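You operate a simulated robot arm through the tools that you are given. There is no shell and no other tool. Be economical: measure what you need, move in short steps, check, and stop when the job is done.

The job below is to be done with a simulated two-armed robot. You get a single attempt, and the scene is never put back.

Task
Take the yellow cloth from the top of the long steel table and lay it out flat on the top of the steel bench.

It is judged by the outcome, as a careful person would: the job done as asked, and still so three seconds after it is handed in. It fails if anything else is knocked over, pushed out of place, dropped, spilled or broken. Flat cloth is picked up by pressing the open fingertips on it (5 to 10 N) and closing them slowly along it; thin cloth reads only 2 to 8 mm in the jaws.

Robot
Two 7-joint arms with two-finger parallel grippers on one trunk, on a base that drives. Base frame: it is fixed to the floor where the robot stands at the start and does not move with it; the origin is under the middle of the robot, x ahead of it, y to its left, z up; the surface under the hand at the start is at about z = 860. Lengths are in mm, angles in degrees, forces in N, time in s.
The left shoulder is at the start at [60, 189, 1153], the right one opposite. With the tool pointing down near the work surface each hand reaches from about 100 to 660 mm from the robot's upright axis, wherever it stands, measured 20 degrees to its own side. Places, roughly: top of the steel bench [600, 1600, 900]. Payload 3.43 kg a hand.
The tool frame of a hand sits at the grasp point between the pads (the TCP): z along the fingers, y along the line on which they close. The tips reach 30 mm beyond it. Largest opening 94 mm; finger width 28, thickness 10; the body of the gripper, 50 by 96 mm, starts 55 mm behind the TCP.
Orientation is told as [roll, pitch, yaw] about the base's x, y, z axes, in that order, counted from this pose: with the fingers straight down and closing along the base's y, the tool's x points along the base's -x, its y along +y and its z along -z.

Tools
- The arms move only by the tool step_arm. It takes "left_series", "right_series" or both (then of equal length, played together; a hand with none holds still); each is a list of rows, each a list of 2 entries, a list of its own where there are three numbers: the shift along the base's x, y, z in mm, then the turn, a rotation vector about the base's x, y, z in rad. In form: [[[dx, dy, dz], [wx, wy, wz]], ...]. A call has 1 to 12 rows; each row is the pose to reach, as a shift and turn from the pose commanded when the call began. "left_claw" and "right_claw" are, for a hand that has rows, the closure, from 0 (fully open) to 1 (shut), set as the call begins (left out, the last holds). Each row takes 0.2 s and may step no farther than 50 mm and 8.6 degrees from the row before; otherwise, or with a gripper value out of range, the whole call is refused. Where a pose cannot be reached the arm comes as near as it can. A force on the tool above 40 N (or 10 N above the force at the start of the call, whichever is more), or a blocked arm, ends the call early, and 0.2 s more pass. Each finger travels about 153 mm/s and halts on what it meets, pressing with about 36 N; the grip force reading is that of the motor and also rises with nothing between the fingers. The clock runs only during rows and for 0.2 s after the last one: add rows that repeat a pose to give the fingers time. The reply holds the time, the measured pose of the TCP, the force on the tool along the base axes, the opening and the grip force, in the units named above and with some noise, with the torque about the TCP (base axes, N m) and any sound that the robot's microphone picked up.
- Cameras (640 x 400 px; columns grow to the right, rows downward): "scene" is now at [0.1, 14.6, 1683.5]; the picture's right is [0.26, -0.97, 0.00], its down [-0.88, -0.24, -0.42] and it looks along [0.40, 0.11, -0.91] (base axes); focal length 251 px, centre (320, 200). "left" rides on the left gripper at [76, -14, -103] in its tool frame; the picture's right is [0.18, 0.98, 0.00], its down [-0.75, 0.14, -0.64] and it looks along [-0.63, 0.12, 0.77] (tool axes); focal length 243 px, centre (320, 200). "right" rides on the right gripper at [76, 14, -103] in its tool frame; the picture's right is [-0.18, 0.98, 0.00], its down [-0.75, -0.14, -0.64] and it looks along [-0.63, -0.12, 0.77] (tool axes); focal length 243 px, centre (320, 200). There is no depth. A picture from a camera that has moved, and an enlarged one, comes with that camera's place and axes in the base frame and with its lens.
- capture(camera): a new picture of that camera. It takes no simulated time.
- slide_trunk(by): slides the trunk up (or, below 0, down) by that many mm; the arms and the scene camera ride with it, the base frame stays. It gives what a move gives, with no picture.
- base_move(legs): drives the robot by 1 to 6 legs, each [ahead, left, turn to the left] in mm, mm and degrees, along the robot's own axes; the way and the turn of a leg run together, so that a leg with both is an arc; at most 1500 mm and 180 degrees a leg. The arms and the cameras ride along, it lands a little off, and it stops where it bumps. It gives what a move gives.
- head_to(pan, tilt): turns the head with the scene camera to pan (to the left, within 86 degrees either way) and tilt (down, from -29 to 69), counted from straight ahead of the robot. It gives what a move gives.
- zoom(camera, box): a new picture of the part [left, top, right, bottom] of that camera's present view, enlarged. It takes no simulated time.
- sign_off(): hands the job in; it is judged then, once.

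Work in short steps. Places have to be worked out from the pictures, the camera data and where the tool is seen: move nearer, look again, correct. Check each grasp and each placing, and mend what went wrong. You have 120 turns and 108 pictures in all, those below and enlarged ones among them. Open the grippers and draw the arms clear of the work before you hand the job in, unless the task says otherwise; then end with one line.

The tools are called after "Emit:" by a JSON object that holds its "fn" and its "kwargs". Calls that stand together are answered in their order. step_arm: Moves the arms, as the interface text tells. Its arguments: {"type":"object","properties":{"left_series":{"type":"array","items":{"type":"array"}},"left_claw":{"type":"number"},"right_series":{"type":"array","items":{"type":"array"}},"right_claw":{"type":"number"}},"required":[]} The other tools are called the same way: slide_trunk (by) slides the trunk up or down; base_move (legs) drives the base; head_to (pan, tilt) turns the head that bears the scene camera; capture (camera) takes a picture; zoom (camera, box) takes an enlarged picture of a part of a camera's view; sign_off () hands the job in.

At the start:

```text
clock: 0.0
left_tool_pos: [377.6, 334.0, 1007.6]
left_tcp_rot: [0.0, 0.1, -0.1]
left_contact_force: [-0.1, -0.4, 1.1]
left_ft_torque: [-0.04, -0.02, 0.01]
left_grip_width: 94.1
left_gripper_force: 0.1
right_tool_pos: [345.9, -44.7, 1090.9]
right_tcp_rot: [0.0, 0.0, -0.1]
right_contact_force: [0.0, 0.2, 0.1]
right_ft_torque: [0.0, 0.03, 0.04]
right_grip_width: 93.7
right_gripper_force: 0.0
trunk travel left (down, up): [-825.0, 165.0]
robot x, y, heading: [3.2, -0.2, 0.1]
head pan, tilt: [15.0, 65.5]
```

scene: 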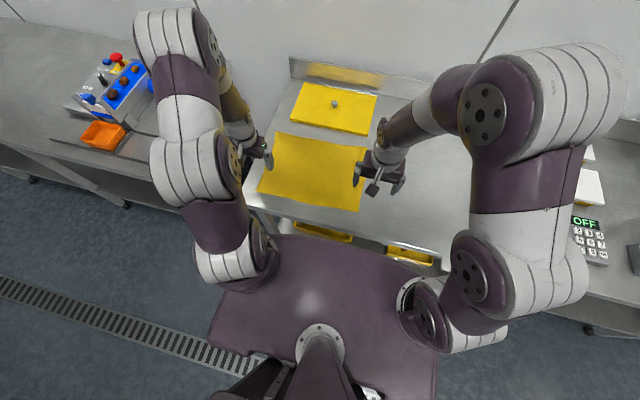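
right: 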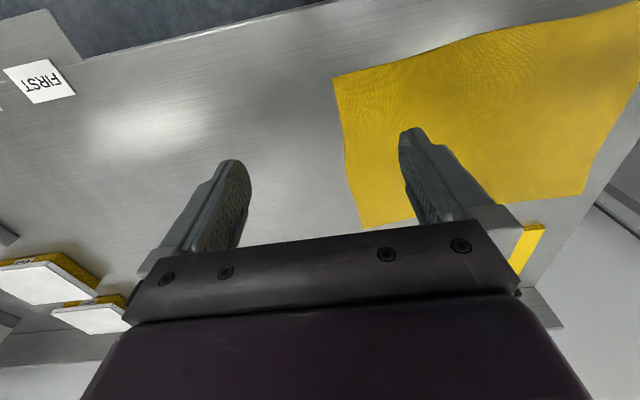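
left: 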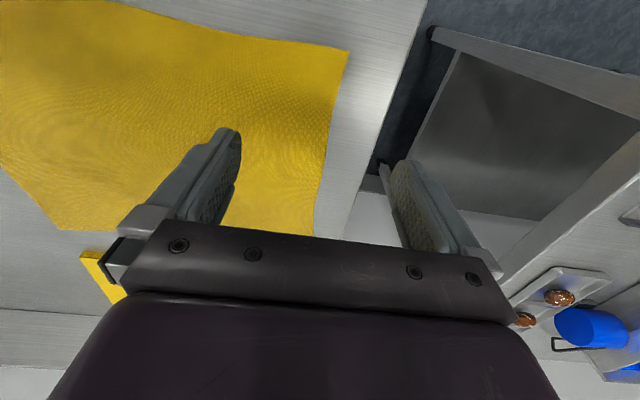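

The yellow cloth lies flat in front of me, about x 345–620 and y −30–355. I'll look closer at it and at its surroundings first.

Emit:
{"fn": "zoom", "kwargs": {"camera": "scene", "box": [220, 50, 460, 270]}}

Emit:
{"fn": "head_to", "kwargs": {"pan": 75, "tilt": 35}}

Emit:
{"fn": "capture", "kwargs": {"camera": "scene"}}

```text
1.82 times, centred on (340, 160) of scene
camera zoom: at [0.1, 14.6, 1683.5], right [0.26, -0.97, 0.0], down [-0.88, -0.24, -0.42], along [0.4, 0.11, -0.91], focal length 457 px, centre (284, 273)
```

zoom: 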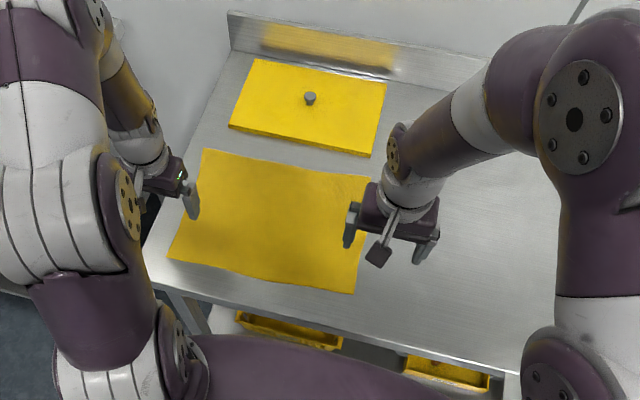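

```text
clock: 1.3
left_tool_pos: [377.7, 333.9, 1006.4]
left_tcp_rot: [-0.1, 0.0, 0.0]
left_contact_force: [-0.1, -0.4, -0.9]
left_ft_torque: [-0.01, -0.04, -0.03]
left_grip_width: 93.7
left_gripper_force: 0.1
right_tool_pos: [346.2, -45.7, 1091.9]
right_tcp_rot: [0.0, 0.0, 0.0]
right_contact_force: [-0.7, 0.9, 0.3]
right_ft_torque: [0.01, 0.0, -0.05]
right_grip_width: 94.1
right_gripper_force: 0.1
trunk travel left (down, up): [-825.0, 165.0]
robot x, y, heading: [-1.2, -0.2, -0.1]
head pan, tilt: [75.0, 35.0]
```

```text
103 pictures are left
camera scene: at [-35.1, 84.0, 1723.8], right [0.97, -0.26, 0.0], down [-0.15, -0.55, -0.82], along [0.21, 0.79, -0.57], focal length 251 px, centre (320, 200)
```

scene: 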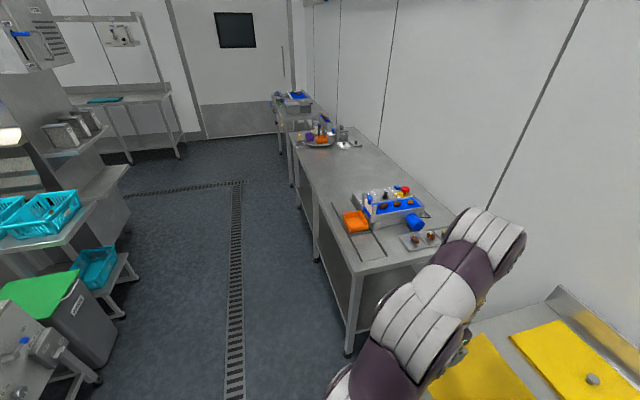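

The bench to the left has objects at both ends and a clear stretch in the middle. I'll zoom on it to place the free area.

Emit:
{"fn": "zoom", "kwargs": {"camera": "scene", "box": [260, 80, 480, 300]}}

```text
1.82 times, centred on (370, 190) of scene
camera zoom: at [-35.1, 84.0, 1723.8], right [0.97, -0.26, 0.0], down [-0.15, -0.55, -0.82], along [0.21, 0.79, -0.57], focal length 457 px, centre (229, 218)
```

zoom: 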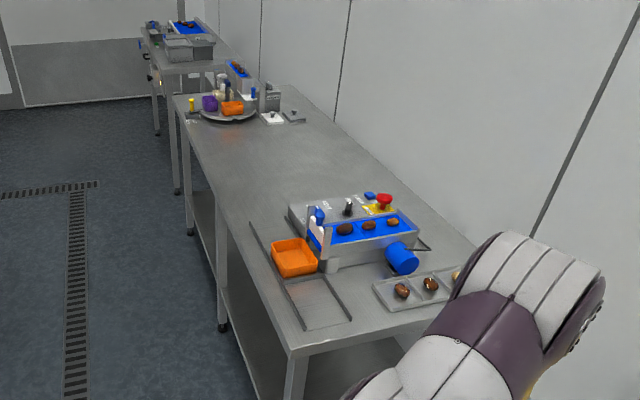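

Bench: near edge at x≈270, y from 680 to about 2370, with a clear stretch from y≈1250 to 1880. Cloth corners are about NL(335,351), NR(353,−30), FR(628,−8) and FL(590,362). I'll turn both hands so the fingers close along x, ready to pinch the near edge at its two corners.

Emit:
{"fn": "step_arm", "kwargs": {"left_series": [[[0, 0, 0], [0, 0, -0.143]], [[0, 0, 0], [0, 0, -0.286]], [[0, 0, 0], [0, 0, -0.428]], [[0, 0, 0], [0, 0, -0.571]], [[0, 0, 0], [0, 0, -0.714]], [[0, 0, 0], [0, 0, -0.857]], [[0, 0, 0], [0, 0, -1.0]], [[0, 0, 0], [0, 0, -1.142]], [[0, 0, 0], [0, 0, -1.285]], [[0, 0, 0], [0, 0, -1.428]], [[0, 0, 0], [0, 0, -1.571]], [[0, 0, 0], [0, 0, -1.571]]], "right_series": [[[0, 0, 0], [0, 0, 0.143]], [[0, 0, 0], [0, 0, 0.286]], [[0, 0, 0], [0, 0, 0.428]], [[0, 0, 0], [0, 0, 0.571]], [[0, 0, 0], [0, 0, 0.714]], [[0, 0, 0], [0, 0, 0.857]], [[0, 0, 0], [0, 0, 1.0]], [[0, 0, 0], [0, 0, 1.142]], [[0, 0, 0], [0, 0, 1.285]], [[0, 0, 0], [0, 0, 1.428]], [[0, 0, 0], [0, 0, 1.571]], [[0, 0, 0], [0, 0, 1.571]]]}}

Emit:
{"fn": "head_to", "kwargs": {"pan": 15, "tilt": 65}}

Emit:
{"fn": "capture", "kwargs": {"camera": "scene"}}

Emit:
{"fn": "capture", "kwargs": {"camera": "left"}}

Emit:
{"fn": "capture", "kwargs": {"camera": "right"}}

```text
clock: 3.9
left_tool_pos: [378.2, 333.5, 1007.7]
left_tcp_rot: [0.0, 0.0, -90.1]
left_contact_force: [0.6, 0.2, -0.8]
left_ft_torque: [-0.02, -0.05, 0.03]
left_grip_width: 93.9
left_gripper_force: 0.1
right_tool_pos: [345.3, -45.3, 1091.0]
right_tcp_rot: [0.1, 0.0, 90.2]
right_contact_force: [0.9, -1.0, 0.8]
right_ft_torque: [0.0, 0.0, 0.03]
right_grip_width: 94.3
right_gripper_force: 0.0
trunk travel left (down, up): [-825.0, 165.0]
robot x, y, heading: [-1.4, 1.5, -0.1]
head pan, tilt: [75.0, 35.0]
```

```text
clock: 5.2
left_tool_pos: [378.3, 333.2, 1007.8]
left_tcp_rot: [0.0, 0.1, -90.0]
left_contact_force: [0.2, -0.1, -0.3]
left_ft_torque: [0.02, 0.01, 0.0]
left_grip_width: 94.2
left_gripper_force: 0.2
right_tool_pos: [345.1, -43.9, 1091.8]
right_tcp_rot: [0.0, -0.1, 90.0]
right_contact_force: [0.8, 0.2, -0.2]
right_ft_torque: [0.01, 0.01, 0.02]
right_grip_width: 94.1
right_gripper_force: 0.1
trunk travel left (down, up): [-825.0, 165.0]
robot x, y, heading: [4.1, -0.9, -0.1]
head pan, tilt: [15.0, 65.0]
```

```text
101 pictures are left
camera scene: at [0.7, 14.8, 1684.0], right [0.26, -0.97, 0.0], down [-0.88, -0.24, -0.42], along [0.41, 0.11, -0.91], focal length 251 px, centre (320, 200)
```

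scene: 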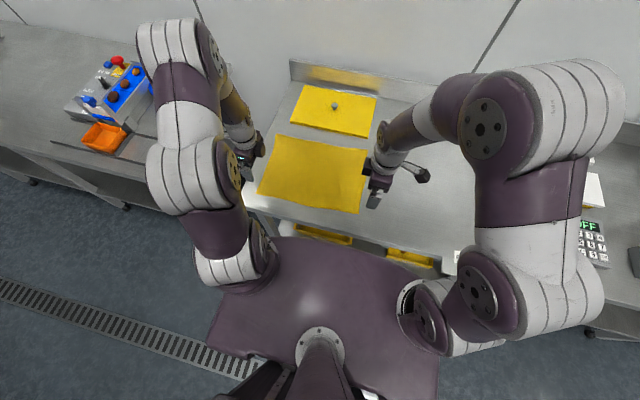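

```text
100 pictures are left
camera left: at [363.5, 409.6, 1110.2], right [0.98, 0.18, 0.0], down [0.14, -0.75, 0.64], along [0.12, -0.63, -0.77], focal length 243 px, centre (320, 200)
```

left: 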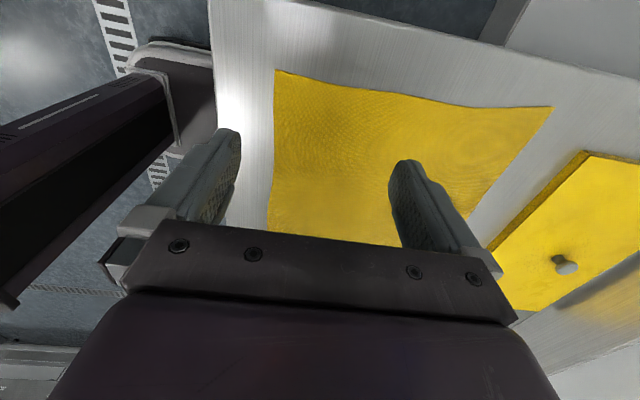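

```text
99 pictures are left
camera right: at [330.9, -121.8, 1194.3], right [-0.98, 0.18, 0.0], down [0.14, 0.75, 0.64], along [0.12, 0.63, -0.77], focal length 243 px, centre (320, 200)
```

right: 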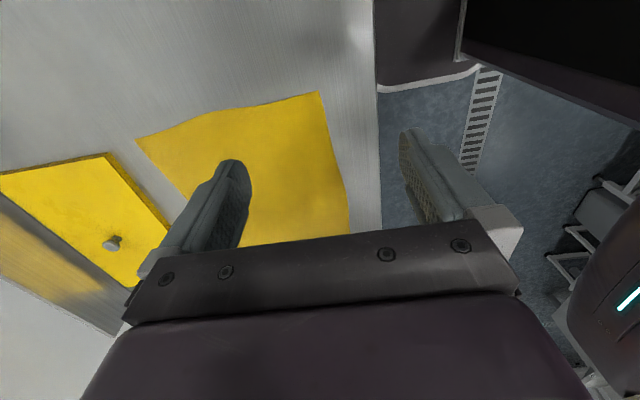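

Corners confirmed: NL≈(332,350), NR≈(349,−28). I'll bring both hands half open above their grip points, tips about 20 mm over the cloth.

Emit:
{"fn": "step_arm", "kwargs": {"left_series": [[[-10, -11, 0], [0, 0, 0]], [[-10, -11, -25], [0, 0, 0]], [[-10, -11, -50], [0, 0, 0]], [[-10, -11, -75], [0, 0, 0]], [[-10, -11, -95], [0, 0, 0]], [[-10, -11, -95], [0, 0, 0]]], "right_series": [[[20, 25, -25], [0, 0, 0]], [[37, 45, -60], [0, 0, 0]], [[37, 45, -100], [0, 0, 0]], [[37, 45, -140], [0, 0, 0]], [[37, 45, -180], [0, 0, 0]], [[37, 45, -180], [0, 0, 0]]], "left_claw": 0.45, "right_claw": 0.45}}

Emit:
{"fn": "capture", "kwargs": {"camera": "left"}}

Emit:
{"fn": "capture", "kwargs": {"camera": "right"}}

```text
clock: 6.6
left_tool_pos: [363.9, 324.2, 913.5]
left_tcp_rot: [0.1, -0.1, -89.9]
left_contact_force: [-0.2, -0.1, -0.2]
left_ft_torque: [0.02, -0.01, -0.04]
left_grip_width: 51.6
left_gripper_force: 0.1
right_tool_pos: [384.2, 3.0, 906.0]
right_tcp_rot: [-0.1, -0.1, 90.1]
right_contact_force: [-0.4, -0.2, 0.6]
right_ft_torque: [0.02, -0.02, 0.01]
right_grip_width: 51.5
right_gripper_force: 0.1
trunk travel left (down, up): [-825.0, 165.0]
robot x, y, heading: [0.9, 0.9, -0.0]
head pan, tilt: [15.0, 65.0]
```

```text
98 pictures are left
camera left: at [349.0, 400.2, 1016.1], right [0.98, 0.18, 0.0], down [0.14, -0.75, 0.64], along [0.12, -0.63, -0.77], focal length 243 px, centre (320, 200)
```

left: 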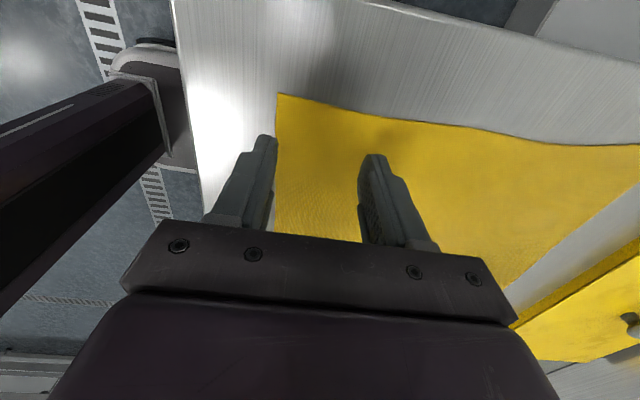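

```text
97 pictures are left
camera right: at [369.8, -75.2, 1008.9], right [-0.98, 0.18, 0.0], down [0.14, 0.75, 0.64], along [0.12, 0.63, -0.77], focal length 243 px, centre (320, 200)
```

right: 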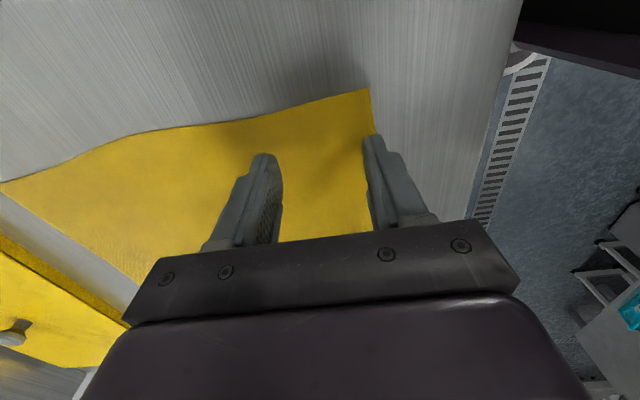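

Outer fingers are right at the cloth edge. I'll shift slightly inward and lower to just above contact, then feel in small steps.

Emit:
{"fn": "step_arm", "kwargs": {"left_series": [[[10, 0, 0], [0, 0, 0]], [[10, 0, -12], [0, 0, 0]], [[10, 0, -20], [0, 0, 0]], [[10, 0, -20], [0, 0, 0]]], "right_series": [[[7, 0, 0], [0, 0, 0]], [[7, 0, -10], [0, 0, 0]], [[7, 0, -16], [0, 0, 0]], [[7, 0, -16], [0, 0, 0]]]}}

```text
clock: 7.6
left_tool_pos: [377.0, 324.4, 893.0]
left_tcp_rot: [0.0, 0.0, -90.0]
left_contact_force: [0.5, 1.3, -0.3]
left_ft_torque: [0.01, -0.03, 0.01]
left_grip_width: 51.5
left_gripper_force: 0.0
right_tool_pos: [390.6, -1.3, 893.6]
right_tcp_rot: [0.0, 0.0, 90.0]
right_contact_force: [-0.4, 0.5, -0.5]
right_ft_torque: [-0.01, -0.03, 0.01]
right_grip_width: 51.7
right_gripper_force: 0.1
trunk travel left (down, up): [-825.0, 165.0]
robot x, y, heading: [-1.1, 1.2, -0.1]
head pan, tilt: [15.0, 65.0]
```

No contact yet at z≈893. I'll lower both 3 mm more.

Emit:
{"fn": "step_arm", "kwargs": {"left_series": [[[0, 0, -1.5], [0, 0, 0]], [[0, 0, -3], [0, 0, 0]], [[0, 0, -3], [0, 0, 0]]], "right_series": [[[0, 0, -1.5], [0, 0, 0]], [[0, 0, -3], [0, 0, 0]], [[0, 0, -3], [0, 0, 0]]]}}

```text
clock: 8.4
left_tool_pos: [376.0, 323.1, 892.1]
left_tcp_rot: [0.3, 0.1, -89.9]
left_contact_force: [1.2, 3.4, 22.6]
left_ft_torque: [0.09, 0.66, -0.11]
left_grip_width: 51.0
left_gripper_force: 0.0
right_tool_pos: [389.8, -1.0, 892.4]
right_tcp_rot: [-0.1, 0.1, 89.9]
right_contact_force: [-0.8, -0.5, 1.0]
right_ft_torque: [-0.01, -0.02, 0.0]
right_grip_width: 51.9
right_gripper_force: 0.0
trunk travel left (down, up): [-825.0, 165.0]
robot x, y, heading: [-2.3, 4.6, 0.1]
head pan, tilt: [15.0, 65.0]
```

The left hand presses with 22 N, which is too much, and the right isn't touching yet. I'll ease the left up 1.8 mm and lower the right 1.5 mm.

Emit:
{"fn": "step_arm", "kwargs": {"left_series": [[[0, 0, 1.8], [0, 0, 0]], [[0, 0, 1.8], [0, 0, 0]]], "right_series": [[[0, 0, -1], [0, 0, 0]], [[0, 0, -1.5], [0, 0, 0]]]}}

```text
clock: 9.0
left_tool_pos: [375.2, 321.9, 891.8]
left_tcp_rot: [0.0, -0.1, -90.0]
left_contact_force: [1.3, 0.9, 8.5]
left_ft_torque: [0.03, 0.12, -0.02]
left_grip_width: 51.1
left_gripper_force: 0.0
right_tool_pos: [389.7, -1.0, 890.3]
right_tcp_rot: [-0.2, -0.2, 89.9]
right_contact_force: [0.3, -3.4, 19.5]
right_ft_torque: [-0.17, 0.51, 0.09]
right_grip_width: 51.5
right_gripper_force: 0.0
trunk travel left (down, up): [-825.0, 165.0]
robot x, y, heading: [-0.3, 2.4, -0.0]
head pan, tilt: [15.0, 65.0]
```

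Left is good at 8.5 N. I'll ease the right by 1 mm and begin closing both slowly.

Emit:
{"fn": "step_arm", "kwargs": {"left_series": [[[0, 0, 0], [0, 0, 0]], [[0, 0, 0], [0, 0, 0]]], "right_series": [[[0, 0, 1.0], [0, 0, 0]], [[0, 0, 1.0], [0, 0, 0]]], "left_claw": 0.55}}

Emit:
{"fn": "step_arm", "kwargs": {"left_series": [[[0, 0, 0], [0, 0, 0]], [[0, 0, 0], [0, 0, 0]]], "right_series": [[[0, 0, 0], [0, 0, 0]], [[0, 0, 0], [0, 0, 0]]], "left_claw": 0.65, "right_claw": 0.55}}

Emit:
{"fn": "capture", "kwargs": {"camera": "left"}}

Emit:
{"fn": "capture", "kwargs": {"camera": "right"}}

```text
clock: 9.6
left_tool_pos: [375.8, 321.4, 891.3]
left_tcp_rot: [0.0, 0.1, -90.1]
left_contact_force: [-0.9, -0.8, 10.6]
left_ft_torque: [-0.05, 0.16, 0.08]
left_grip_width: 42.2
left_gripper_force: 0.0
right_tool_pos: [388.5, -1.2, 891.7]
right_tcp_rot: [-0.1, 0.0, 90.0]
right_contact_force: [2.6, -0.1, 13.9]
right_ft_torque: [-0.06, 0.29, 0.02]
right_grip_width: 50.6
right_gripper_force: 0.1
trunk travel left (down, up): [-825.0, 165.0]
robot x, y, heading: [1.1, 2.1, 0.1]
head pan, tilt: [15.0, 65.0]
```

```text
clock: 10.2
left_tool_pos: [375.6, 322.7, 892.5]
left_tcp_rot: [0.1, 0.1, -90.1]
left_contact_force: [0.2, 0.1, 8.8]
left_ft_torque: [0.03, 0.16, 0.04]
left_grip_width: 32.6
left_gripper_force: 0.1
right_tool_pos: [388.2, -0.3, 890.4]
right_tcp_rot: [-0.1, 0.0, 90.0]
right_contact_force: [-0.5, -1.4, 14.5]
right_ft_torque: [-0.06, 0.33, 0.04]
right_grip_width: 41.7
right_gripper_force: 0.0
trunk travel left (down, up): [-825.0, 165.0]
robot x, y, heading: [-0.4, -0.0, -0.0]
head pan, tilt: [15.0, 65.0]
```

```text
96 pictures are left
camera left: at [360.4, 398.0, 993.9], right [0.98, 0.18, 0.0], down [0.14, -0.75, 0.64], along [0.12, -0.63, -0.77], focal length 243 px, centre (320, 200)
```

left: 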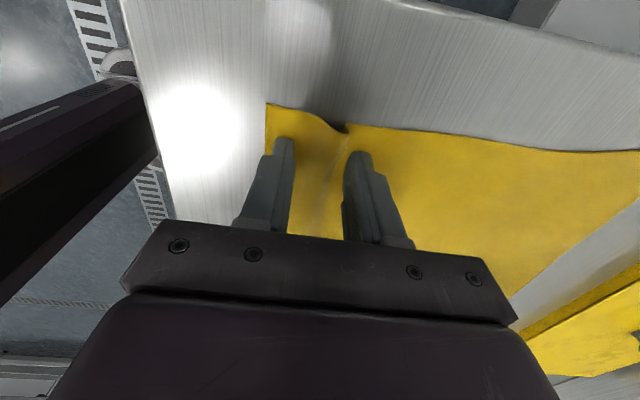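

```text
95 pictures are left
camera right: at [373.9, -77.1, 994.4], right [-0.98, 0.18, 0.0], down [0.14, 0.75, 0.64], along [0.12, 0.63, -0.77], focal length 243 px, centre (320, 200)
```

right: 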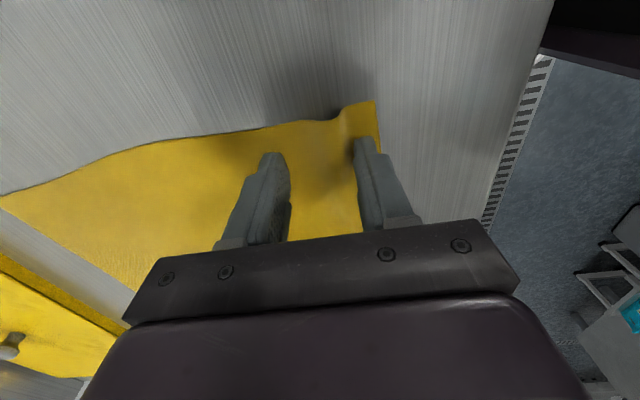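

A ridge is forming between the fingers of both hands. I'll keep closing gradually.

Emit:
{"fn": "step_arm", "kwargs": {"left_series": [[[0, 0, 0], [0, 0, 0]], [[0, 0, 0], [0, 0, 0]]], "right_series": [[[0, 0, 0], [0, 0, 0]], [[0, 0, 0], [0, 0, 0]]], "left_claw": 0.75, "right_claw": 0.65}}

Emit:
{"fn": "step_arm", "kwargs": {"left_series": [[[0, 0, 0], [0, 0, 0]], [[0, 0, 0], [0, 0, 0]]], "right_series": [[[0, 0, 0], [0, 0, 0]], [[0, 0, 0], [0, 0, 0]]], "left_claw": 0.85, "right_claw": 0.75}}

Emit:
{"fn": "step_arm", "kwargs": {"left_series": [[[0, 0, 0], [0, 0, 0]], [[0, 0, 0], [0, 0, 0]]], "right_series": [[[0, 0, 0], [0, 0, 0]], [[0, 0, 0], [0, 0, 0]]], "left_claw": 0.93, "right_claw": 0.85}}

Emit:
{"fn": "step_arm", "kwargs": {"left_series": [[[0, 0, 0], [0, 0, 0]], [[0, 0, 0], [0, 0, 0]]], "right_series": [[[0, 0, 0], [0, 0, 0]], [[0, 0, 0], [0, 0, 0]]], "left_claw": 1.0, "right_claw": 0.93}}

Emit:
{"fn": "step_arm", "kwargs": {"left_series": [[[0, 0, 0], [0, 0, 0]], [[0, 0, 0], [0, 0, 0]]], "right_series": [[[0, 0, 0], [0, 0, 0]], [[0, 0, 0], [0, 0, 0]]], "left_claw": 1.0, "right_claw": 1.0}}

Emit:
{"fn": "capture", "kwargs": {"camera": "left"}}

Emit:
{"fn": "capture", "kwargs": {"camera": "right"}}

```text
clock: 10.8
left_tool_pos: [375.1, 322.1, 892.0]
left_tcp_rot: [0.2, 0.1, -89.9]
left_contact_force: [0.5, -0.7, 7.8]
left_ft_torque: [0.03, 0.12, 0.0]
left_grip_width: 23.0
left_gripper_force: 0.0
right_tool_pos: [388.6, -0.4, 890.4]
right_tcp_rot: [-0.2, 0.0, 90.0]
right_contact_force: [0.8, 0.0, 13.6]
right_ft_torque: [-0.01, 0.24, -0.01]
right_grip_width: 32.3
right_gripper_force: 0.1
trunk travel left (down, up): [-825.0, 165.0]
robot x, y, heading: [-0.9, 0.7, 0.0]
head pan, tilt: [15.0, 65.0]
```

```text
clock: 11.4
left_tool_pos: [375.8, 322.0, 891.1]
left_tcp_rot: [0.1, 0.0, -90.0]
left_contact_force: [-0.8, 0.2, 8.0]
left_ft_torque: [0.0, 0.06, 0.0]
left_grip_width: 13.8
left_gripper_force: 0.1
right_tool_pos: [388.3, 0.5, 891.5]
right_tcp_rot: [0.0, 0.0, 90.0]
right_contact_force: [1.1, 0.1, 12.8]
right_ft_torque: [-0.01, 0.15, 0.03]
right_grip_width: 23.1
right_gripper_force: 0.1
trunk travel left (down, up): [-825.0, 165.0]
robot x, y, heading: [2.7, 0.2, -0.0]
head pan, tilt: [15.0, 65.0]
```

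```text
clock: 12.0
left_tool_pos: [375.8, 321.6, 890.8]
left_tcp_rot: [0.1, 0.1, -90.0]
left_contact_force: [-0.5, -0.2, 7.2]
left_ft_torque: [0.01, 0.06, 0.0]
left_grip_width: 6.8
left_gripper_force: 0.2
right_tool_pos: [387.9, -0.6, 890.2]
right_tcp_rot: [-0.2, 0.0, 90.0]
right_contact_force: [0.5, -0.5, 12.6]
right_ft_torque: [-0.04, 0.1, -0.02]
right_grip_width: 13.8
right_gripper_force: 0.0
trunk travel left (down, up): [-825.0, 165.0]
robot x, y, heading: [-2.8, -0.5, -0.0]
head pan, tilt: [15.0, 65.0]
```

```text
clock: 12.6
left_tool_pos: [376.1, 321.0, 891.0]
left_tcp_rot: [0.1, 0.0, -90.0]
left_contact_force: [-0.7, -0.1, 9.9]
left_ft_torque: [0.01, 0.11, -0.04]
left_grip_width: 2.6
left_gripper_force: 36.1
right_tool_pos: [388.6, -0.9, 891.6]
right_tcp_rot: [-0.1, 0.0, 89.9]
right_contact_force: [0.1, 0.5, 11.3]
right_ft_torque: [-0.03, 0.08, -0.01]
right_grip_width: 5.9
right_gripper_force: 0.0
trunk travel left (down, up): [-825.0, 165.0]
robot x, y, heading: [-2.1, -0.2, -0.1]
head pan, tilt: [15.0, 65.0]
```

```text
clock: 13.2
left_tool_pos: [374.8, 322.4, 891.8]
left_tcp_rot: [0.1, 0.0, -90.0]
left_contact_force: [0.5, -0.8, 7.8]
left_ft_torque: [-0.03, 0.08, -0.04]
left_grip_width: 2.4
left_gripper_force: 36.0
right_tool_pos: [388.8, -0.3, 891.6]
right_tcp_rot: [-0.1, 0.0, 90.0]
right_contact_force: [-1.8, 0.4, 12.7]
right_ft_torque: [0.01, 0.09, 0.01]
right_grip_width: 2.4
right_gripper_force: 36.1
trunk travel left (down, up): [-825.0, 165.0]
robot x, y, heading: [2.3, 0.6, -0.2]
head pan, tilt: [15.0, 65.0]
```

```text
94 pictures are left
camera left: at [360.2, 398.1, 993.9], right [0.98, 0.18, 0.0], down [0.14, -0.75, 0.64], along [0.12, -0.63, -0.77], focal length 243 px, centre (320, 200)
```

left: 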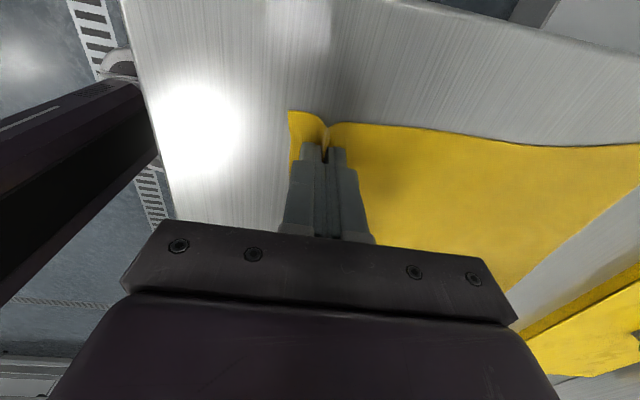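

```text
93 pictures are left
camera right: at [373.6, -77.1, 994.4], right [-0.98, 0.18, 0.0], down [0.14, 0.75, 0.64], along [0.12, 0.63, -0.77], focal length 243 px, centre (320, 200)
```

right: 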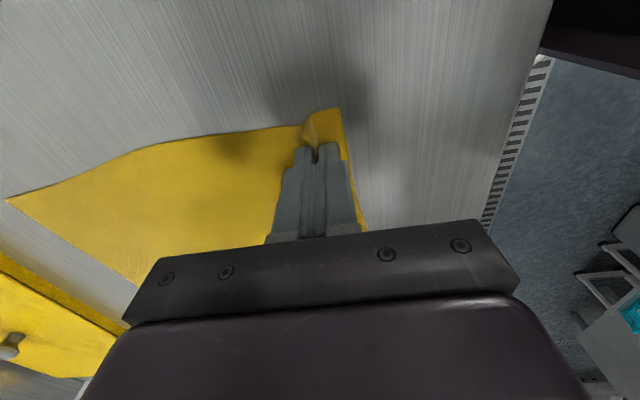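

Both hands grip a fold (2.4 mm each). I'll lift both together, a short way first.

Emit:
{"fn": "step_arm", "kwargs": {"left_series": [[[0, 0, 10], [0, 0, 0]], [[0, 0, 25], [0, 0, 0]], [[0, 0, 45], [0, 0, 0]], [[0, 0, 70], [0, 0, 0]], [[0, 0, 100], [0, 0, 0]], [[0, 0, 100], [0, 0, 0]]], "right_series": [[[0, 0, 10], [0, 0, 0]], [[0, 0, 25], [0, 0, 0]], [[0, 0, 45], [0, 0, 0]], [[0, 0, 70], [0, 0, 0]], [[0, 0, 100], [0, 0, 0]], [[0, 0, 100], [0, 0, 0]]]}}

Emit:
{"fn": "capture", "kwargs": {"camera": "scene"}}

Emit:
{"fn": "capture", "kwargs": {"camera": "left"}}

```text
clock: 14.6
left_tool_pos: [378.8, 322.2, 991.0]
left_tcp_rot: [-0.1, 0.0, -89.9]
left_contact_force: [0.9, 0.9, 0.6]
left_ft_torque: [-0.01, 0.02, 0.0]
left_grip_width: 2.3
left_gripper_force: 35.5
right_tool_pos: [392.3, 1.0, 992.5]
right_tcp_rot: [0.0, 0.0, 90.0]
right_contact_force: [0.3, -0.6, 0.4]
right_ft_torque: [-0.04, 0.01, 0.0]
right_grip_width: 2.4
right_gripper_force: 35.8
trunk travel left (down, up): [-825.0, 165.0]
robot x, y, heading: [2.2, 1.3, -0.2]
head pan, tilt: [15.0, 65.0]
```

```text
92 pictures are left
camera scene: at [1.9, 15.3, 1684.0], right [0.26, -0.97, 0.0], down [-0.88, -0.23, -0.42], along [0.41, 0.11, -0.91], focal length 251 px, centre (320, 200)
```

scene: 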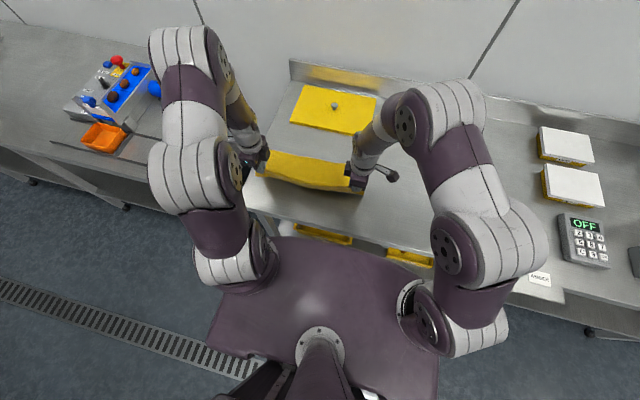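

```text
91 pictures are left
camera left: at [364.5, 397.5, 1093.2], right [0.98, 0.18, 0.0], down [0.14, -0.75, 0.64], along [0.12, -0.63, -0.77], focal length 243 px, centre (320, 200)
```

left: 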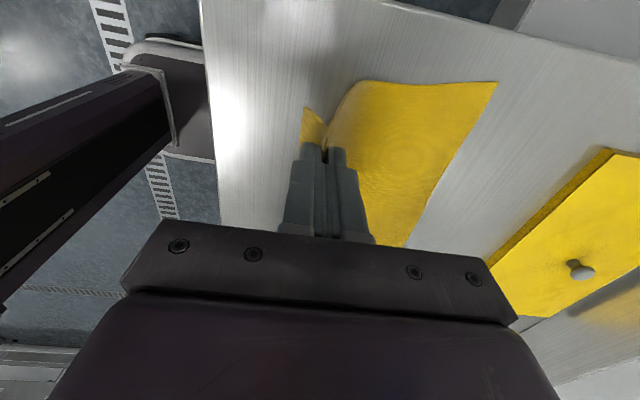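

The cloth is held by both corners. I'll raise the trunk fully, then the arms, so the cloth hangs clear.

Emit:
{"fn": "slide_trunk", "kwargs": {"by": 165}}

Emit:
{"fn": "step_arm", "kwargs": {"left_series": [[[0, -25, 30], [0, 0, 0]], [[0, -50, 60], [0, 0, 0]], [[0, -80, 90], [0, 0, 0]], [[0, -110, 100], [0, 0, 0]], [[0, -140, 100], [0, 0, 0]], [[0, -157, 100], [0, 0, 0]], [[0, -157, 100], [0, 0, 0]]], "right_series": [[[0, -25, 30], [0, 0, 0]], [[0, -50, 60], [0, 0, 0]], [[0, -80, 90], [0, 0, 0]], [[0, -110, 100], [0, 0, 0]], [[0, -140, 100], [0, 0, 0]], [[0, -157, 100], [0, 0, 0]], [[0, -157, 100], [0, 0, 0]]]}}

Emit:
{"fn": "head_to", "kwargs": {"pan": 0, "tilt": 50}}

Emit:
{"fn": "capture", "kwargs": {"camera": "scene"}}

Emit:
{"fn": "capture", "kwargs": {"camera": "left"}}

```text
clock: 16.5
left_tool_pos: [379.6, 322.4, 1156.2]
left_tcp_rot: [0.1, 0.0, -90.1]
left_contact_force: [0.2, 0.0, -0.7]
left_ft_torque: [-0.02, 0.02, -0.04]
left_grip_width: 2.1
left_gripper_force: 35.8
right_tool_pos: [390.3, 1.3, 1157.9]
right_tcp_rot: [-0.1, 0.0, 90.0]
right_contact_force: [0.0, 0.0, 0.1]
right_ft_torque: [0.0, -0.01, 0.03]
right_grip_width: 2.2
right_gripper_force: 35.8
trunk travel left (down, up): [-990.0, 0.0]
robot x, y, heading: [-1.5, 1.1, -0.2]
head pan, tilt: [15.0, 65.0]
```

```text
clock: 18.1
left_tool_pos: [380.1, 165.3, 1256.0]
left_tcp_rot: [0.0, 0.0, -90.0]
left_contact_force: [0.0, 0.0, -0.2]
left_ft_torque: [-0.01, 0.0, -0.04]
left_grip_width: 2.1
left_gripper_force: 36.0
right_tool_pos: [392.5, -157.3, 1254.9]
right_tcp_rot: [0.0, 0.0, 90.1]
right_contact_force: [0.3, -0.6, -0.8]
right_ft_torque: [-0.02, -0.03, 0.01]
right_grip_width: 2.2
right_gripper_force: 36.3
trunk travel left (down, up): [-990.0, 0.0]
robot x, y, heading: [0.2, 3.8, -0.2]
head pan, tilt: [15.0, 65.0]
```

```text
clock: 18.8
left_tool_pos: [379.9, 165.4, 1256.1]
left_tcp_rot: [0.0, 0.0, -89.9]
left_contact_force: [0.5, -0.5, -1.2]
left_ft_torque: [-0.02, 0.01, -0.02]
left_grip_width: 2.5
left_gripper_force: 35.7
right_tool_pos: [392.1, -157.6, 1255.3]
right_tcp_rot: [0.0, 0.0, 90.0]
right_contact_force: [-0.1, 0.2, 0.1]
right_ft_torque: [0.0, -0.02, 0.01]
right_grip_width: 2.0
right_gripper_force: 35.6
trunk travel left (down, up): [-990.0, 0.0]
robot x, y, heading: [3.2, 3.3, -0.3]
head pan, tilt: [0.0, 50.0]
```

```text
90 pictures are left
camera scene: at [19.1, -0.8, 1867.1], right [0.0, -1.0, 0.0], down [-0.77, 0.0, -0.64], along [0.64, 0.0, -0.77], focal length 251 px, centre (320, 200)
```

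scene: 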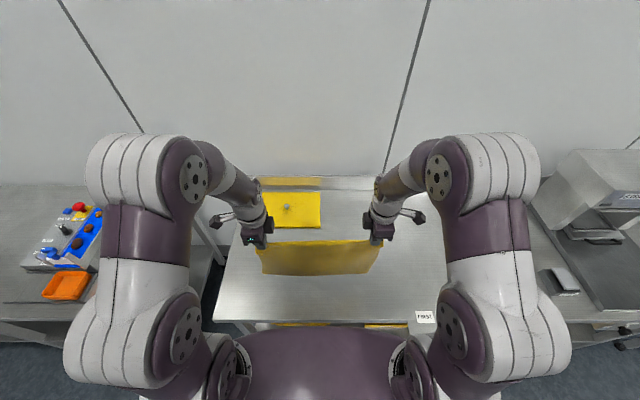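

```text
89 pictures are left
camera left: at [364.3, 241.3, 1359.4], right [0.98, 0.18, 0.0], down [0.14, -0.75, 0.64], along [0.12, -0.63, -0.77], focal length 243 px, centre (320, 200)
```

left: 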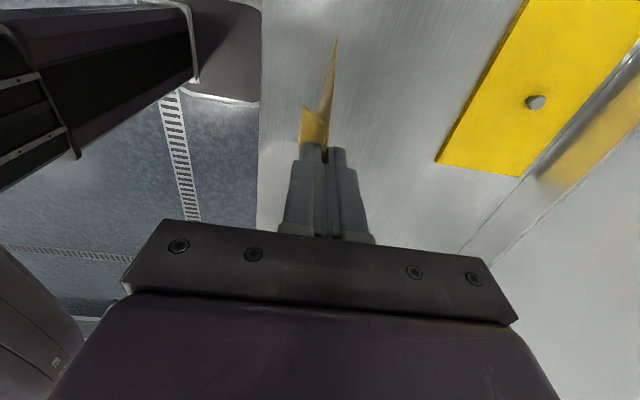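

The cloth hangs spread between the hands, bottom well above the table. I'll back off 300, check the way, and then shift left to face the free part of the bench.

Emit:
{"fn": "base_move", "kwargs": {"legs": [[-300, 0, 0]]}}

Emit:
{"fn": "head_to", "kwargs": {"pan": 80, "tilt": 45}}

Emit:
{"fn": "capture", "kwargs": {"camera": "scene"}}

```text
clock: 20.9
left_tool_pos: [73.1, 165.3, 1256.5]
left_tcp_rot: [-0.1, 0.1, -89.9]
left_contact_force: [-0.1, 0.1, -1.1]
left_ft_torque: [-0.01, 0.03, -0.02]
left_grip_width: 2.5
left_gripper_force: 36.0
right_tool_pos: [87.0, -156.9, 1255.0]
right_tcp_rot: [0.1, 0.0, 90.2]
right_contact_force: [-0.5, 0.2, -0.5]
right_ft_torque: [0.03, 0.04, 0.03]
right_grip_width: 2.5
right_gripper_force: 35.5
trunk travel left (down, up): [-990.0, 0.0]
robot x, y, heading: [-310.9, 1.0, -0.0]
head pan, tilt: [0.0, 50.0]
```

```text
clock: 22.5
left_tool_pos: [68.5, 165.3, 1257.4]
left_tcp_rot: [0.1, 0.0, -90.0]
left_contact_force: [-1.0, -0.3, -0.4]
left_ft_torque: [-0.01, 0.0, 0.0]
left_grip_width: 2.4
left_gripper_force: 36.4
right_tool_pos: [84.2, -156.2, 1254.9]
right_tcp_rot: [0.0, 0.0, 90.0]
right_contact_force: [0.5, 0.2, 0.7]
right_ft_torque: [0.03, -0.03, 0.04]
right_grip_width: 2.1
right_gripper_force: 36.6
trunk travel left (down, up): [-990.0, 0.0]
robot x, y, heading: [-308.5, -0.6, 0.4]
head pan, tilt: [80.0, 45.0]
```

```text
88 pictures are left
camera scene: at [-353.9, 78.7, 1874.0], right [0.98, -0.17, 0.0], down [-0.12, -0.7, -0.71], along [0.12, 0.7, -0.71], focal length 251 px, centre (320, 200)
```

scene: 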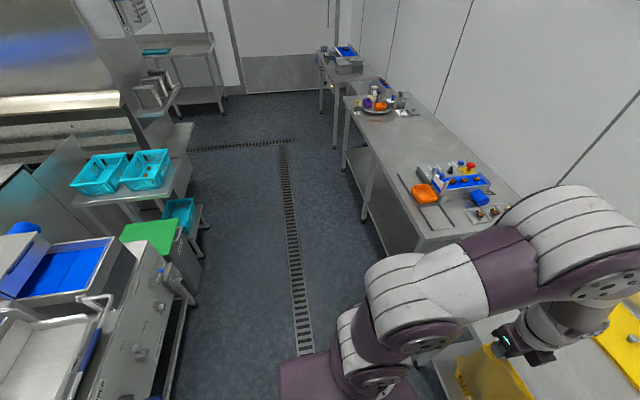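

The aisle is clear: the nearest obstacles are at x≈−950 and the bench edge is at x≈270. I'll drive left in two legs.

Emit:
{"fn": "base_move", "kwargs": {"legs": [[0, 785, 0], [0, 785, 0]]}}

Emit:
{"fn": "head_to", "kwargs": {"pan": 0, "tilt": 45}}

Emit:
{"fn": "capture", "kwargs": {"camera": "scene"}}

```text
clock: 30.5
left_tool_pos: [23.7, 1745.5, 1257.8]
left_tcp_rot: [0.0, 0.0, -87.7]
left_contact_force: [-0.4, -0.1, -0.2]
left_ft_torque: [0.0, 0.03, -0.03]
left_grip_width: 2.4
left_gripper_force: 35.9
right_tool_pos: [50.5, 1422.1, 1255.0]
right_tcp_rot: [0.1, -0.1, 92.4]
right_contact_force: [0.2, -0.4, -0.6]
right_ft_torque: [-0.02, 0.03, -0.03]
right_grip_width: 2.0
right_gripper_force: 35.9
trunk travel left (down, up): [-990.0, 0.0]
robot x, y, heading: [-347.4, 1563.0, 2.4]
head pan, tilt: [80.0, 45.0]
```

```text
clock: 32.0
left_tool_pos: [23.7, 1745.1, 1257.2]
left_tcp_rot: [0.0, 0.1, -87.7]
left_contact_force: [0.1, 0.3, -0.4]
left_ft_torque: [-0.01, 0.0, -0.02]
left_grip_width: 2.3
left_gripper_force: 36.2
right_tool_pos: [51.4, 1423.2, 1255.2]
right_tcp_rot: [0.0, 0.0, 92.4]
right_contact_force: [-0.1, 0.7, -0.1]
right_ft_torque: [-0.02, 0.05, -0.04]
right_grip_width: 2.0
right_gripper_force: 36.4
trunk travel left (down, up): [-990.0, 0.0]
robot x, y, heading: [-344.9, 1566.4, 2.4]
head pan, tilt: [0.0, 45.0]
```

```text
87 pictures are left
camera scene: at [-324.8, 1564.7, 1874.0], right [0.04, -1.0, 0.0], down [-0.71, -0.03, -0.71], along [0.71, 0.03, -0.71], focal length 251 px, centre (320, 200)
```

scene: 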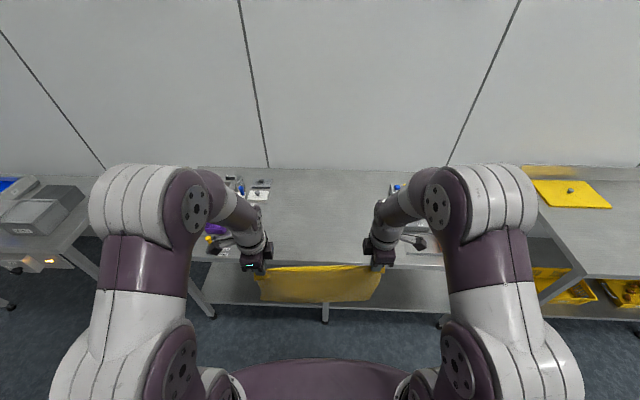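

I'm facing the bench with the cloth hanging. I'll zoom on the bench between the arms to confirm clearances to the objects left and right.

Emit:
{"fn": "zoom", "kwargs": {"camera": "scene", "box": [180, 150, 460, 320]}}

Emit:
{"fn": "capture", "kwargs": {"camera": "left"}}

Emit:
{"fn": "capture", "kwargs": {"camera": "right"}}

```text
2.29 times, centred on (320, 235) of scene
camera zoom: at [-324.8, 1564.7, 1874.0], right [0.04, -1.0, 0.0], down [-0.71, -0.03, -0.71], along [0.71, 0.03, -0.71], focal length 574 px, centre (320, 120)
```

zoom: 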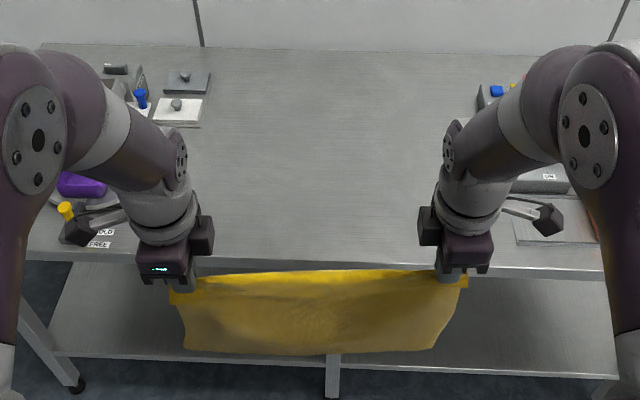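

```text
85 pictures are left
camera left: at [5.9, 1820.5, 1359.4], right [0.97, 0.22, 0.0], down [0.17, -0.75, 0.64], along [0.14, -0.63, -0.77], focal length 243 px, centre (320, 200)
```

left: 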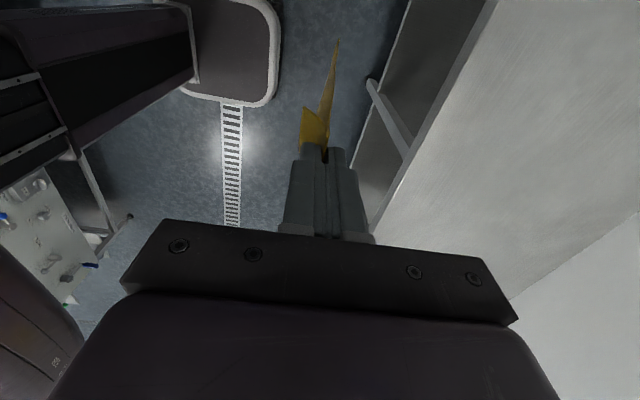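

```text
84 pictures are left
camera right: at [39.5, 1346.4, 1358.2], right [-0.99, 0.14, 0.0], down [0.11, 0.76, 0.64], along [0.09, 0.64, -0.77], focal length 243 px, centre (320, 200)
```

right: 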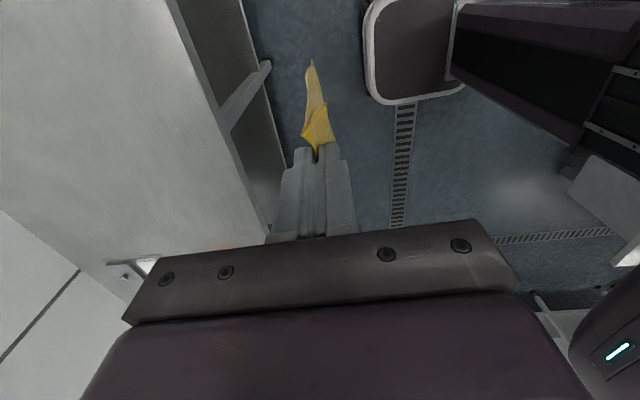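

Clear area is y≈1240–1880, and the bench front edge is at x≈262. I'll straighten the heading and drive ahead so the hanging cloth is over the bench.

Emit:
{"fn": "base_move", "kwargs": {"legs": [[0, 0, -2.4], [320, 0, 0]]}}

Emit:
{"fn": "head_to", "kwargs": {"pan": 0, "tilt": 55}}

Emit:
{"fn": "capture", "kwargs": {"camera": "scene"}}

Emit:
{"fn": "capture", "kwargs": {"camera": "left"}}

```text
clock: 34.5
left_tool_pos: [345.7, 1729.1, 1257.0]
left_tcp_rot: [0.2, 0.0, -90.1]
left_contact_force: [0.1, 0.9, -0.3]
left_ft_torque: [-0.01, -0.01, 0.0]
left_grip_width: 2.5
left_gripper_force: 35.8
right_tool_pos: [359.8, 1406.1, 1256.3]
right_tcp_rot: [-0.2, -0.1, 89.9]
right_contact_force: [0.1, 0.3, -0.2]
right_ft_torque: [-0.01, -0.01, 0.0]
right_grip_width: 1.8
right_gripper_force: 36.1
trunk travel left (down, up): [-990.0, 0.0]
robot x, y, heading: [-31.3, 1567.7, -0.3]
head pan, tilt: [0.0, 45.0]
```

```text
clock: 35.2
left_tool_pos: [349.0, 1728.8, 1257.4]
left_tcp_rot: [0.0, 0.0, -90.1]
left_contact_force: [-1.2, 0.1, 0.1]
left_ft_torque: [0.0, -0.02, -0.03]
left_grip_width: 2.2
left_gripper_force: 36.3
right_tool_pos: [360.3, 1405.4, 1257.2]
right_tcp_rot: [0.1, -0.1, 89.8]
right_contact_force: [-0.5, -0.2, -0.4]
right_ft_torque: [-0.03, -0.03, 0.0]
right_grip_width: 2.2
right_gripper_force: 36.0
trunk travel left (down, up): [-990.0, 0.0]
robot x, y, heading: [-31.2, 1563.9, -0.2]
head pan, tilt: [0.0, 55.0]
```

```text
83 pictures are left
camera scene: at [-17.3, 1562.6, 1860.7], right [0.0, -1.0, 0.0], down [-0.82, 0.0, -0.57], along [0.57, 0.0, -0.82], focal length 251 px, centre (320, 200)
```

scene: 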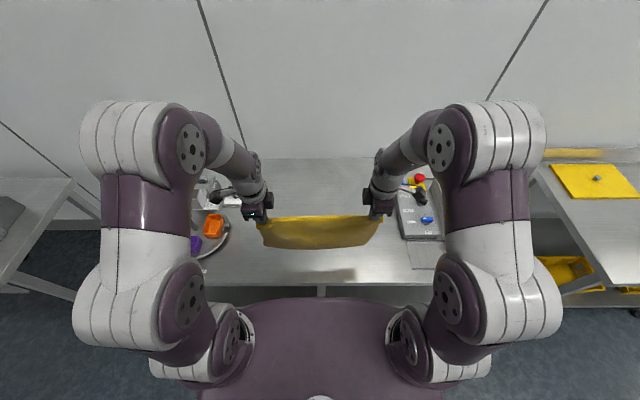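

```text
82 pictures are left
camera left: at [333.4, 1803.9, 1359.5], right [0.98, 0.18, 0.0], down [0.14, -0.75, 0.64], along [0.12, -0.63, -0.77], focal length 243 px, centre (320, 200)
```

left: 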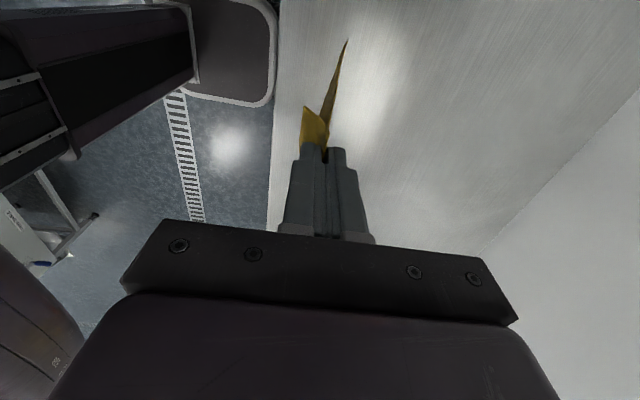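

The cloth is above the bench. I'll carry both hands forward 230 mm while tilting the fingers to point forward-down.

Emit:
{"fn": "step_arm", "kwargs": {"left_series": [[[38, 0, 0], [0, -0.1, 0]], [[76, 0, 0], [0, -0.2, 0]], [[115, 0, 0], [0, -0.3, 0]], [[153, 0, 0], [0, -0.4, 0]], [[192, 0, 0], [0, -0.5, 0]], [[230, 0, 0], [0, -0.6, 0]], [[230, 0, 0], [0, -0.6, 0]], [[230, 0, 0], [0, -0.6, 0]]], "right_series": [[[38, 0, 0], [0, -0.1, 0]], [[76, 0, 0], [0, -0.2, 0]], [[115, 0, 0], [0, -0.3, 0]], [[153, 0, 0], [0, -0.4, 0]], [[192, 0, 0], [0, -0.5, 0]], [[230, 0, 0], [0, -0.6, 0]], [[230, 0, 0], [0, -0.6, 0]], [[230, 0, 0], [0, -0.6, 0]]]}}

Emit:
{"fn": "capture", "kwargs": {"camera": "scene"}}

Emit:
{"fn": "capture", "kwargs": {"camera": "left"}}

```text
clock: 37.0
left_tool_pos: [577.5, 1727.7, 1255.9]
left_tcp_rot: [34.5, 0.1, -90.1]
left_contact_force: [-0.3, -0.1, -0.7]
left_ft_torque: [-0.01, 0.04, -0.03]
left_grip_width: 2.6
left_gripper_force: 36.3
right_tool_pos: [590.1, 1406.6, 1256.5]
right_tcp_rot: [-34.5, -0.1, 90.0]
right_contact_force: [0.3, 0.6, 0.4]
right_ft_torque: [0.02, 0.02, 0.03]
right_grip_width: 2.2
right_gripper_force: 35.4
trunk travel left (down, up): [-990.0, 0.0]
robot x, y, heading: [-34.8, 1563.8, -0.3]
head pan, tilt: [0.0, 55.0]
```

```text
81 pictures are left
camera scene: at [-18.3, 1562.6, 1860.6], right [0.0, -1.0, 0.0], down [-0.82, 0.0, -0.57], along [0.57, 0.0, -0.82], focal length 251 px, centre (320, 200)
```

scene: 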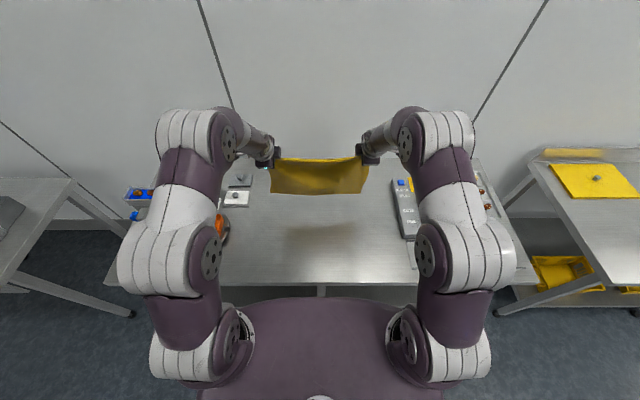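

```text
80 pictures are left
camera left: at [507.6, 1803.7, 1333.0], right [0.81, 0.18, 0.56], down [-0.25, -0.75, 0.61], along [0.53, -0.63, -0.57], focal length 243 px, centre (320, 200)
```

left: 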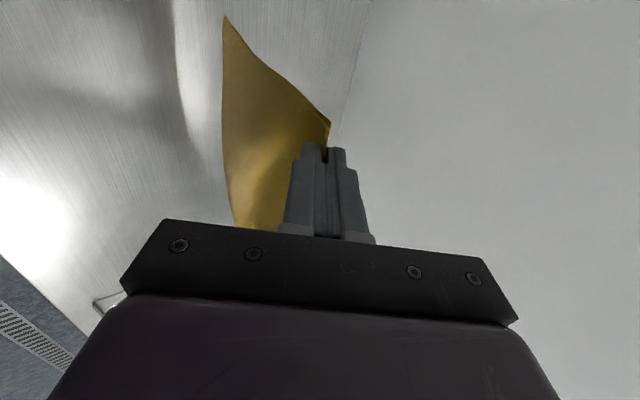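

Cloth hangs straight with its bottom at z≈990. I'll reach 40 mm further while lowering until the lower edge nearly touches, then look.

Emit:
{"fn": "step_arm", "kwargs": {"left_series": [[[15, 0, -15], [0, 0, 0]], [[30, 0, -30], [0, 0, 0]], [[45, 0, -45], [0, 0, 0]], [[45, 0, -65], [0, 0, 0]], [[45, 0, -80], [0, 0, 0]], [[45, 0, -80], [0, 0, 0]], [[45, 0, -80], [0, 0, 0]]], "right_series": [[[15, 0, -15], [0, 0, 0]], [[30, 0, -30], [0, 0, 0]], [[45, 0, -45], [0, 0, 0]], [[45, 0, -65], [0, 0, 0]], [[45, 0, -80], [0, 0, 0]], [[45, 0, -80], [0, 0, 0]], [[45, 0, -80], [0, 0, 0]]]}}

Emit:
{"fn": "capture", "kwargs": {"camera": "left"}}

Emit:
{"fn": "zoom", "kwargs": {"camera": "scene", "box": [200, 120, 440, 290]}}

```text
clock: 38.6
left_tool_pos: [621.8, 1726.8, 1176.7]
left_tcp_rot: [34.5, 0.1, -90.1]
left_contact_force: [0.0, 0.0, 0.3]
left_ft_torque: [0.0, 0.01, 0.02]
left_grip_width: 2.6
left_gripper_force: 36.2
right_tool_pos: [637.4, 1407.4, 1174.0]
right_tcp_rot: [-34.5, 0.0, 90.0]
right_contact_force: [-1.3, 0.6, -0.1]
right_ft_torque: [0.01, 0.05, 0.03]
right_grip_width: 2.3
right_gripper_force: 36.4
trunk travel left (down, up): [-990.0, 0.0]
robot x, y, heading: [-30.6, 1567.6, -0.0]
head pan, tilt: [0.0, 55.0]
```

```text
79 pictures are left
camera left: at [552.1, 1802.0, 1253.0], right [0.81, 0.18, 0.56], down [-0.25, -0.75, 0.61], along [0.53, -0.63, -0.57], focal length 243 px, centre (320, 200)
```

left: 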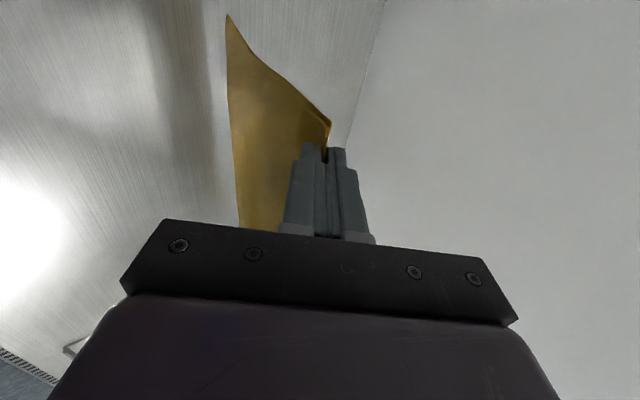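

```text
2.35 times, centred on (320, 205) of scene
camera zoom: at [-17.5, 1562.6, 1860.6], right [0.0, -1.0, 0.0], down [-0.82, 0.0, -0.57], along [0.57, 0.0, -0.82], focal length 591 px, centre (320, 188)
```

zoom: 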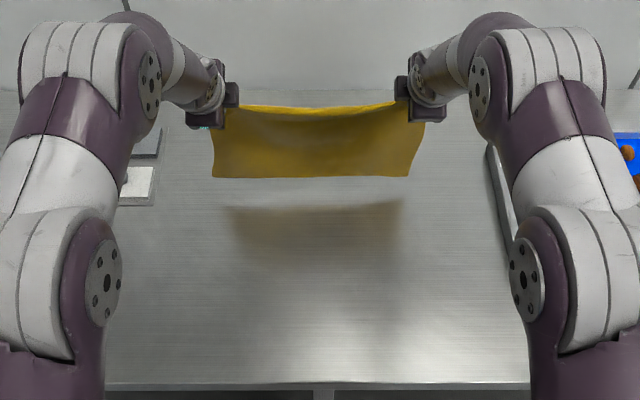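

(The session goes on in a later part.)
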